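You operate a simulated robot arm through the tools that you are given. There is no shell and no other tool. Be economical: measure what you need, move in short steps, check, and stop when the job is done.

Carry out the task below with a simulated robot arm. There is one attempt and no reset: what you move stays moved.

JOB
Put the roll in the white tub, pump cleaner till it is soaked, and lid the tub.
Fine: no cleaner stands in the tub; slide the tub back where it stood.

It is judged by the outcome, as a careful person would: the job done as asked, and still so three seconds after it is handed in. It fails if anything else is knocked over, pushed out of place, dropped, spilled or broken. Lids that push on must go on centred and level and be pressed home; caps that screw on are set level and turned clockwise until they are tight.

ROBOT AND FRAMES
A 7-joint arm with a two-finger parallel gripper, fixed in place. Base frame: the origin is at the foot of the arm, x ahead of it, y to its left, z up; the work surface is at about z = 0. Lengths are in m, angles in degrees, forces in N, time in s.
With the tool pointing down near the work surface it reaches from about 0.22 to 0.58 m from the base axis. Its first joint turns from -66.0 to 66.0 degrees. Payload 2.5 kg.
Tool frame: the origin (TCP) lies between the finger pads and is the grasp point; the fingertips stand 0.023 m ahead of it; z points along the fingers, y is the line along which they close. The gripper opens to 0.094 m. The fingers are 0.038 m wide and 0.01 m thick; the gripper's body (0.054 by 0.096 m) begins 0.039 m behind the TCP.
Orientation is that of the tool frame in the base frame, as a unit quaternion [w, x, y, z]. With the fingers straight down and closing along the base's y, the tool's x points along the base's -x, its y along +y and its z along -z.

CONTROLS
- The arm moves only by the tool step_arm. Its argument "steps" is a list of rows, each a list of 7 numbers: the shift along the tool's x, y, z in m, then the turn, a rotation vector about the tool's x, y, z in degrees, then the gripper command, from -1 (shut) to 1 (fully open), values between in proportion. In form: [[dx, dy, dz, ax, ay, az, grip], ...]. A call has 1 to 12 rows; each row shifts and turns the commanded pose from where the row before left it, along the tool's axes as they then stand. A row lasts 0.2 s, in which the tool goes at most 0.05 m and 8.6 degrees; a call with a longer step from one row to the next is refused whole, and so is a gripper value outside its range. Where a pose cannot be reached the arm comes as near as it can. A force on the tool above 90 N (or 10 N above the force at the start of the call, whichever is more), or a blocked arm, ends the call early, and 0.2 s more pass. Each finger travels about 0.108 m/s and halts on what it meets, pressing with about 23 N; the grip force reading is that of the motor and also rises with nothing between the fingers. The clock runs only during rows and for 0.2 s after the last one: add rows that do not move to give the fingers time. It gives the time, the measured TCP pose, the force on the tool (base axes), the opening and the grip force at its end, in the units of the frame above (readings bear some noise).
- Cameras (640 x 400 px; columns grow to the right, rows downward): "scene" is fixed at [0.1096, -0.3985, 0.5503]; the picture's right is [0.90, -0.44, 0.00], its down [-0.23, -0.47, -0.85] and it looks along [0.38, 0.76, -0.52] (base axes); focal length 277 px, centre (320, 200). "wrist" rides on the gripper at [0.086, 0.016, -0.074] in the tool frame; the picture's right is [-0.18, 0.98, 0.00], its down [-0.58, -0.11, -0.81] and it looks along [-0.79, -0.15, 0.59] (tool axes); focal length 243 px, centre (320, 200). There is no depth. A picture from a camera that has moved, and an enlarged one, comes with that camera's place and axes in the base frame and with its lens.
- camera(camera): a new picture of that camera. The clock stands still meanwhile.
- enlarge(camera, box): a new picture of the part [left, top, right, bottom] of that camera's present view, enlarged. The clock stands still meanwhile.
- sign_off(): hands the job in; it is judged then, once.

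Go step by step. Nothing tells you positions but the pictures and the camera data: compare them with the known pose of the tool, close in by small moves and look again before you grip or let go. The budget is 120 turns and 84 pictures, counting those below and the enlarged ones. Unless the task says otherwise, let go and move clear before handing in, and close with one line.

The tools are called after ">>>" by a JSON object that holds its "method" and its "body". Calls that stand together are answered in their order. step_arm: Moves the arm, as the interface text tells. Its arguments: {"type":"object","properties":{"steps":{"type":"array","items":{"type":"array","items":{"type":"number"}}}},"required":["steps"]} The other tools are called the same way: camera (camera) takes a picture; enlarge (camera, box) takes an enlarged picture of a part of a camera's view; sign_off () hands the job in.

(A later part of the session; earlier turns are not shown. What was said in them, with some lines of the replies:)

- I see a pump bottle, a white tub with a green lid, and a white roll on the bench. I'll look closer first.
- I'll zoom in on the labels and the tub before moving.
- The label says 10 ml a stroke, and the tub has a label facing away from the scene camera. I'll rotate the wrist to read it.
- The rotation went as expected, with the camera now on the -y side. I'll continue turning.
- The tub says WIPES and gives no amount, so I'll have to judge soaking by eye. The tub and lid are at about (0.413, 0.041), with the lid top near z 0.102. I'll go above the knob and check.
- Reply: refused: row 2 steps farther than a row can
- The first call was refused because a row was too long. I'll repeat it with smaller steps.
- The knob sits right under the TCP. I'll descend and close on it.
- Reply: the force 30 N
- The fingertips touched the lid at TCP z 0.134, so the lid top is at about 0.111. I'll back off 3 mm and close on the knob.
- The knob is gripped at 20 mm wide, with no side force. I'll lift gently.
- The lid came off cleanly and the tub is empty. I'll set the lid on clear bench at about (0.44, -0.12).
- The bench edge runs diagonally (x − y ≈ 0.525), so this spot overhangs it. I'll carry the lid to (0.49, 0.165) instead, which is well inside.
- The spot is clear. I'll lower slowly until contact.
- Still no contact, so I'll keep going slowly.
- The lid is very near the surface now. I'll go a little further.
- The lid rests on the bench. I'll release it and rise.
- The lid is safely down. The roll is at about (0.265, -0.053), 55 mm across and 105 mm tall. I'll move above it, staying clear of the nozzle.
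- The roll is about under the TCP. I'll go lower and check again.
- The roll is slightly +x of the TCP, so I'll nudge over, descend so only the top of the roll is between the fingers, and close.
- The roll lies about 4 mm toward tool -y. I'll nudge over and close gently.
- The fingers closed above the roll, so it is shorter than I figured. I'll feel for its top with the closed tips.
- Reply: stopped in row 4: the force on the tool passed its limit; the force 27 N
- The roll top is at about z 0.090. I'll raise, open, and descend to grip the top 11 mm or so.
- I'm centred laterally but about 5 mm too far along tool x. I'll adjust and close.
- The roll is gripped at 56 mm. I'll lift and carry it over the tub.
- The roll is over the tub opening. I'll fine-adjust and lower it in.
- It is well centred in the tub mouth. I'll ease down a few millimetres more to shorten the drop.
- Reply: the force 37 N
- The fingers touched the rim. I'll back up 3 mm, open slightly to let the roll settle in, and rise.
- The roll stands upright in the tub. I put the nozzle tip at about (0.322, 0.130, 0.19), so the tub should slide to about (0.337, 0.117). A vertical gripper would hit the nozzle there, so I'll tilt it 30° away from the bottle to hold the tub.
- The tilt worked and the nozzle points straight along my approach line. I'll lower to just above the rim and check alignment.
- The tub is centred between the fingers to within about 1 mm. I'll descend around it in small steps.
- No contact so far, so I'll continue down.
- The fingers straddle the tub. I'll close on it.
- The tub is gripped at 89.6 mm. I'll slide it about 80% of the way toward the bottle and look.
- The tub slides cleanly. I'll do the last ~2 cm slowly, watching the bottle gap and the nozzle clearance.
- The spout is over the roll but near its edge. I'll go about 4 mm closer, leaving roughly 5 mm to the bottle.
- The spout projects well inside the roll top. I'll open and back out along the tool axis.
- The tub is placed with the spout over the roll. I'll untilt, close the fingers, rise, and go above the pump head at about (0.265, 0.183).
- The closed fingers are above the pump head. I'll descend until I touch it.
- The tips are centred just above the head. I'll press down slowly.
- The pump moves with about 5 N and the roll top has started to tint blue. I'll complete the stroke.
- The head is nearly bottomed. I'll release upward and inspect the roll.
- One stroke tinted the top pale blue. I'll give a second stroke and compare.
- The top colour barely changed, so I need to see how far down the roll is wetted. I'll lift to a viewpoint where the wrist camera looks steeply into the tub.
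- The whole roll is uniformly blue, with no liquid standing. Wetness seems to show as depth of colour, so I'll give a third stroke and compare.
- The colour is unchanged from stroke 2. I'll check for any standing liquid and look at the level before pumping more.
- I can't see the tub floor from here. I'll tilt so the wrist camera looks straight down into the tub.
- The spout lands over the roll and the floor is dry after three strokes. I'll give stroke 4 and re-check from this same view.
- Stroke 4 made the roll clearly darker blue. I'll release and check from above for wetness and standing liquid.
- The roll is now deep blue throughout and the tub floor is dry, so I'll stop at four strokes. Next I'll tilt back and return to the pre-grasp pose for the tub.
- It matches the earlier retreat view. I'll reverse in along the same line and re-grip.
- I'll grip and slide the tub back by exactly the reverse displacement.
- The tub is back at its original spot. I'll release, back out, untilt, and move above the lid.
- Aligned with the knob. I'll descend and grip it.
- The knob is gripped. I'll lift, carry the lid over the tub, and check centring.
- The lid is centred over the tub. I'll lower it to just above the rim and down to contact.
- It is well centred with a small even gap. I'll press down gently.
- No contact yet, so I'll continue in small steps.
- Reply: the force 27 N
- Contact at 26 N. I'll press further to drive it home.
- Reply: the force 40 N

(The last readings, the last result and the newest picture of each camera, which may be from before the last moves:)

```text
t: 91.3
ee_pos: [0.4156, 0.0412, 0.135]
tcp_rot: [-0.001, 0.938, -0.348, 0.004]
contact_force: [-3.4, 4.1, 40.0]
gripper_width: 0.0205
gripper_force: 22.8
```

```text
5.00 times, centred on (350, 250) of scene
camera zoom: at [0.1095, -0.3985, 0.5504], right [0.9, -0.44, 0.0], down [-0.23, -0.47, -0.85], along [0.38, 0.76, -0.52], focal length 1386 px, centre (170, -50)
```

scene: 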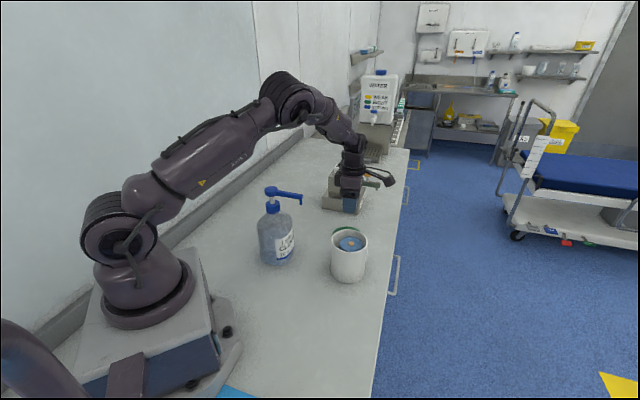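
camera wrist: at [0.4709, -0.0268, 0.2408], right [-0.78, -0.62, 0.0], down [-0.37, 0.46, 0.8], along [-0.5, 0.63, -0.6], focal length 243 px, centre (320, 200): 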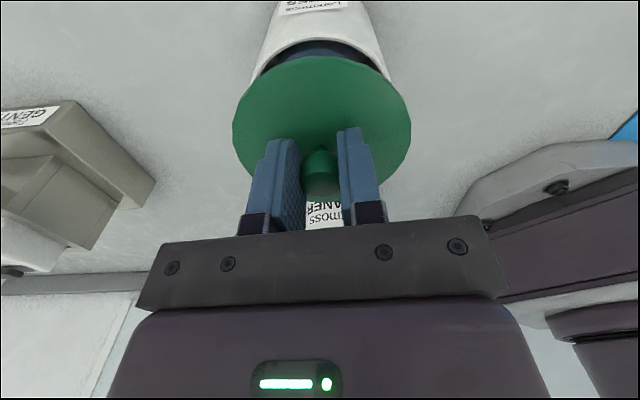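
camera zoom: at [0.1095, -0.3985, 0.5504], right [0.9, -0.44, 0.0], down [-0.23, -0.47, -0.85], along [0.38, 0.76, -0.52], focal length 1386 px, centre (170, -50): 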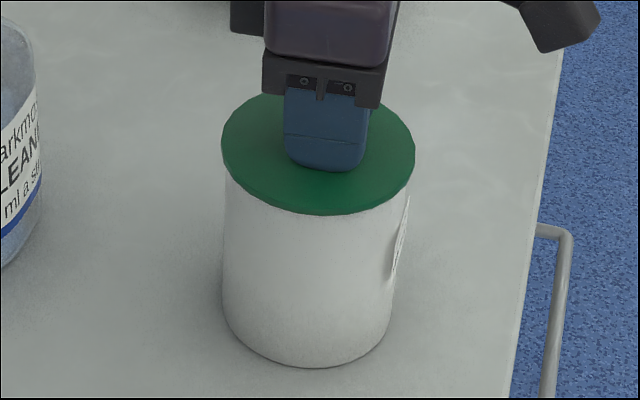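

It looks seated. I'll release, then press on the knob top with closed fingers to confirm it is home.

>>> {"method": "step_arm", "body": {"steps": [[0, 0, -0.004, 0, 0, 0, -1], [0, 0, 0, 0, 0, 0, 0], [0, 0, 0, 0, 0, 0, 0], [0, 0, -0.03, 0, 0, 0, 0], [0, 0, -0.02, 0, 0, 0, -1], [0, 0, 0, 0, 0, 0, -1], [0, 0, 0, 0, 0, 0, -1], [0, 0, 0, 0, 0, 0, -1]]}}

>>> {"method": "enlarge", "body": {"camera": "scene", "box": [300, 190, 400, 290]}}

>>> {"method": "camera", "body": {"camera": "wrist"}}

```text
t: 93.1
ee_pos: [0.4157, 0.0402, 0.1876]
tcp_rot: [0.001, 0.938, -0.348, 0.002]
contact_force: [-0.3, -0.6, 0.3]
gripper_width: 0.0001
gripper_force: 23.0
```

```text
4.00 times, centred on (350, 240) of scene
camera zoom: at [0.1096, -0.3985, 0.5503], right [0.9, -0.44, 0.0], down [-0.23, -0.47, -0.85], along [0.38, 0.76, -0.52], focal length 1109 px, centre (200, 40)
```

zoom: 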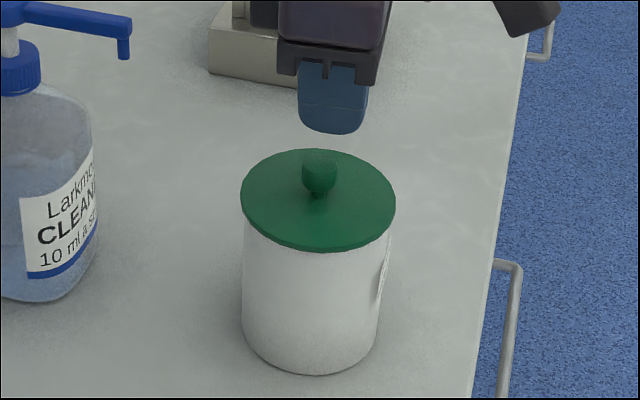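

```text
7 pictures are left
camera wrist: at [0.4717, -0.0275, 0.2615], right [-0.78, -0.62, 0.0], down [-0.37, 0.46, 0.8], along [-0.5, 0.63, -0.59], focal length 243 px, centre (320, 200)
```

wrist: 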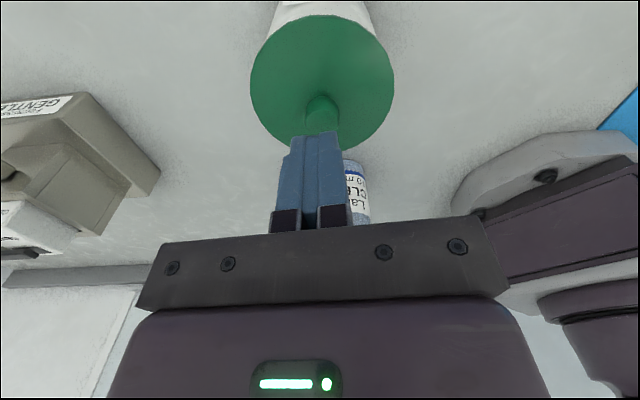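

The lid sits level and centred. I'll do a final press on the knob top.

>>> {"method": "step_arm", "body": {"steps": [[-0.001, 0, 0.02, 0, 0, 0, -1], [0, 0, 0.005, 0, 0, 0, -1], [0, 0, 0.003, 0, 0, 0, -1], [0, 0, 0.002, 0, 0, 0, -1], [0, 0, 0.002, 0, 0, 0, -1], [0, 0, 0.002, 0, 0, 0, -1], [0, 0, 0, 0, 0, 0, -1]]}}

```text
t: 94.5
ee_pos: [0.4152, 0.0425, 0.1598]
tcp_rot: [0.001, 0.938, -0.348, 0.006]
contact_force: [-6.3, -1.2, 13.0]
gripper_width: 0.0
gripper_force: 23.1
stopped in row 7: the force on the tool passed its limit (the readings are from after the stop); the commanded pose is now the measured one
```

The press reached the force limit, so the lid is home. I'll lift off and do a final check.

>>> {"method": "step_arm", "body": {"steps": [[0, 0, -0.02, 0, 0, 0, -1], [0, 0, -0.045, 0, 0, 0, -1], [0, 0, -0.045, 0, 0, 0, -1], [0.04, 0, -0.02, 0, 0, 0, -1], [0, 0, 0, 0, 0, 0, -1]]}}

>>> {"method": "enlarge", "body": {"camera": "scene", "box": [220, 170, 420, 350]}}

>>> {"method": "enlarge", "body": {"camera": "scene", "box": [320, 220, 380, 290]}}

>>> {"method": "enlarge", "body": {"camera": "wrist", "box": [260, 0, 380, 140]}}

```text
t: 95.8
ee_pos: [0.4445, 0.0164, 0.2895]
tcp_rot: [0.001, 0.938, -0.348, 0.006]
contact_force: [-0.3, 0.4, 0.4]
gripper_width: 0.0
gripper_force: 23.0
```

```text
2.22 times, centred on (320, 260) of scene
camera zoom: at [0.1096, -0.3985, 0.5503], right [0.9, -0.44, 0.0], down [-0.23, -0.47, -0.85], along [0.38, 0.76, -0.52], focal length 616 px, centre (320, 67)
```

zoom: 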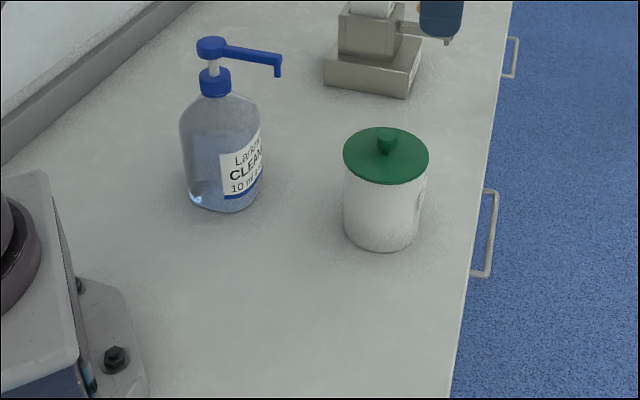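

```text
5.71 times, centred on (350, 255) of scene
camera zoom: at [0.1096, -0.3985, 0.5503], right [0.9, -0.44, 0.0], down [-0.23, -0.47, -0.85], along [0.38, 0.76, -0.52], focal length 1584 px, centre (149, -114)
```

zoom: 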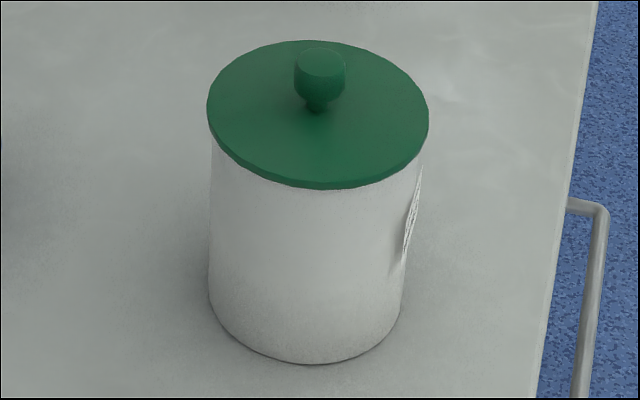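

```text
2.86 times, centred on (320, 70) of wrist
camera zoom: at [0.5001, -0.0522, 0.3649], right [-0.78, -0.63, 0.0], down [-0.38, 0.47, 0.8], along [-0.5, 0.63, -0.6], focal length 693 px, centre (320, 571)
```

zoom: 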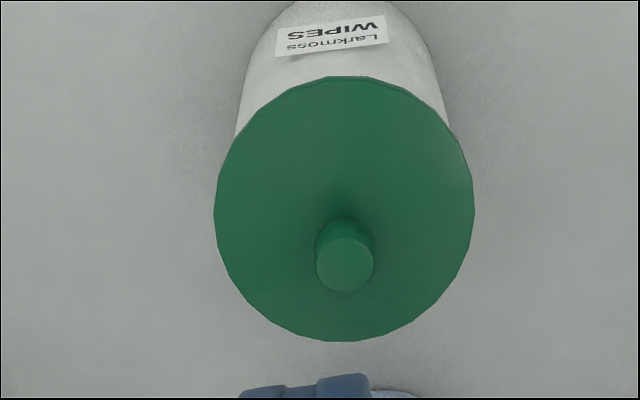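

Everything is in place. I'll make one comparison with the original lid height using the same zoom as at the start.

>>> {"method": "enlarge", "body": {"camera": "scene", "box": [290, 220, 380, 335]}}

```text
3.48 times, centred on (335, 278) of scene
camera zoom: at [0.1096, -0.3985, 0.5503], right [0.9, -0.44, 0.0], down [-0.23, -0.47, -0.85], along [0.38, 0.76, -0.52], focal length 964 px, centre (268, -70)
```

zoom: 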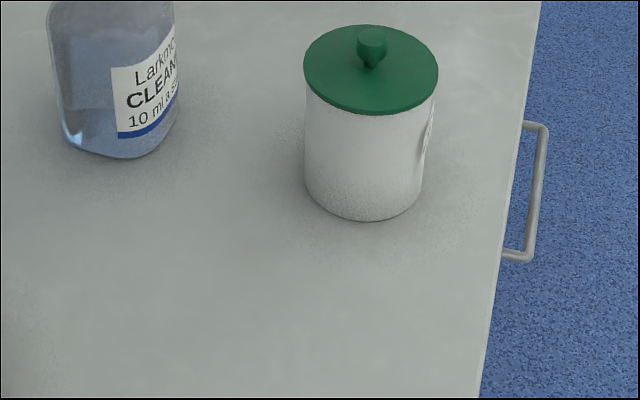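

The lid sits at the same height on the tub as at the start, level and centred. The tub is within 2–3 mm of its original spot, the bottle is untouched, and the arm is clear, so I'm handing in.

>>> {"method": "sign_off", "body": {}}

```text
The job is handed in.
```

The roll is in the tub and soaked deep blue after four strokes of cleaner. There was no liquid standing in the tub, which is back within 2–3 mm of where it stood with its lid pressed on.
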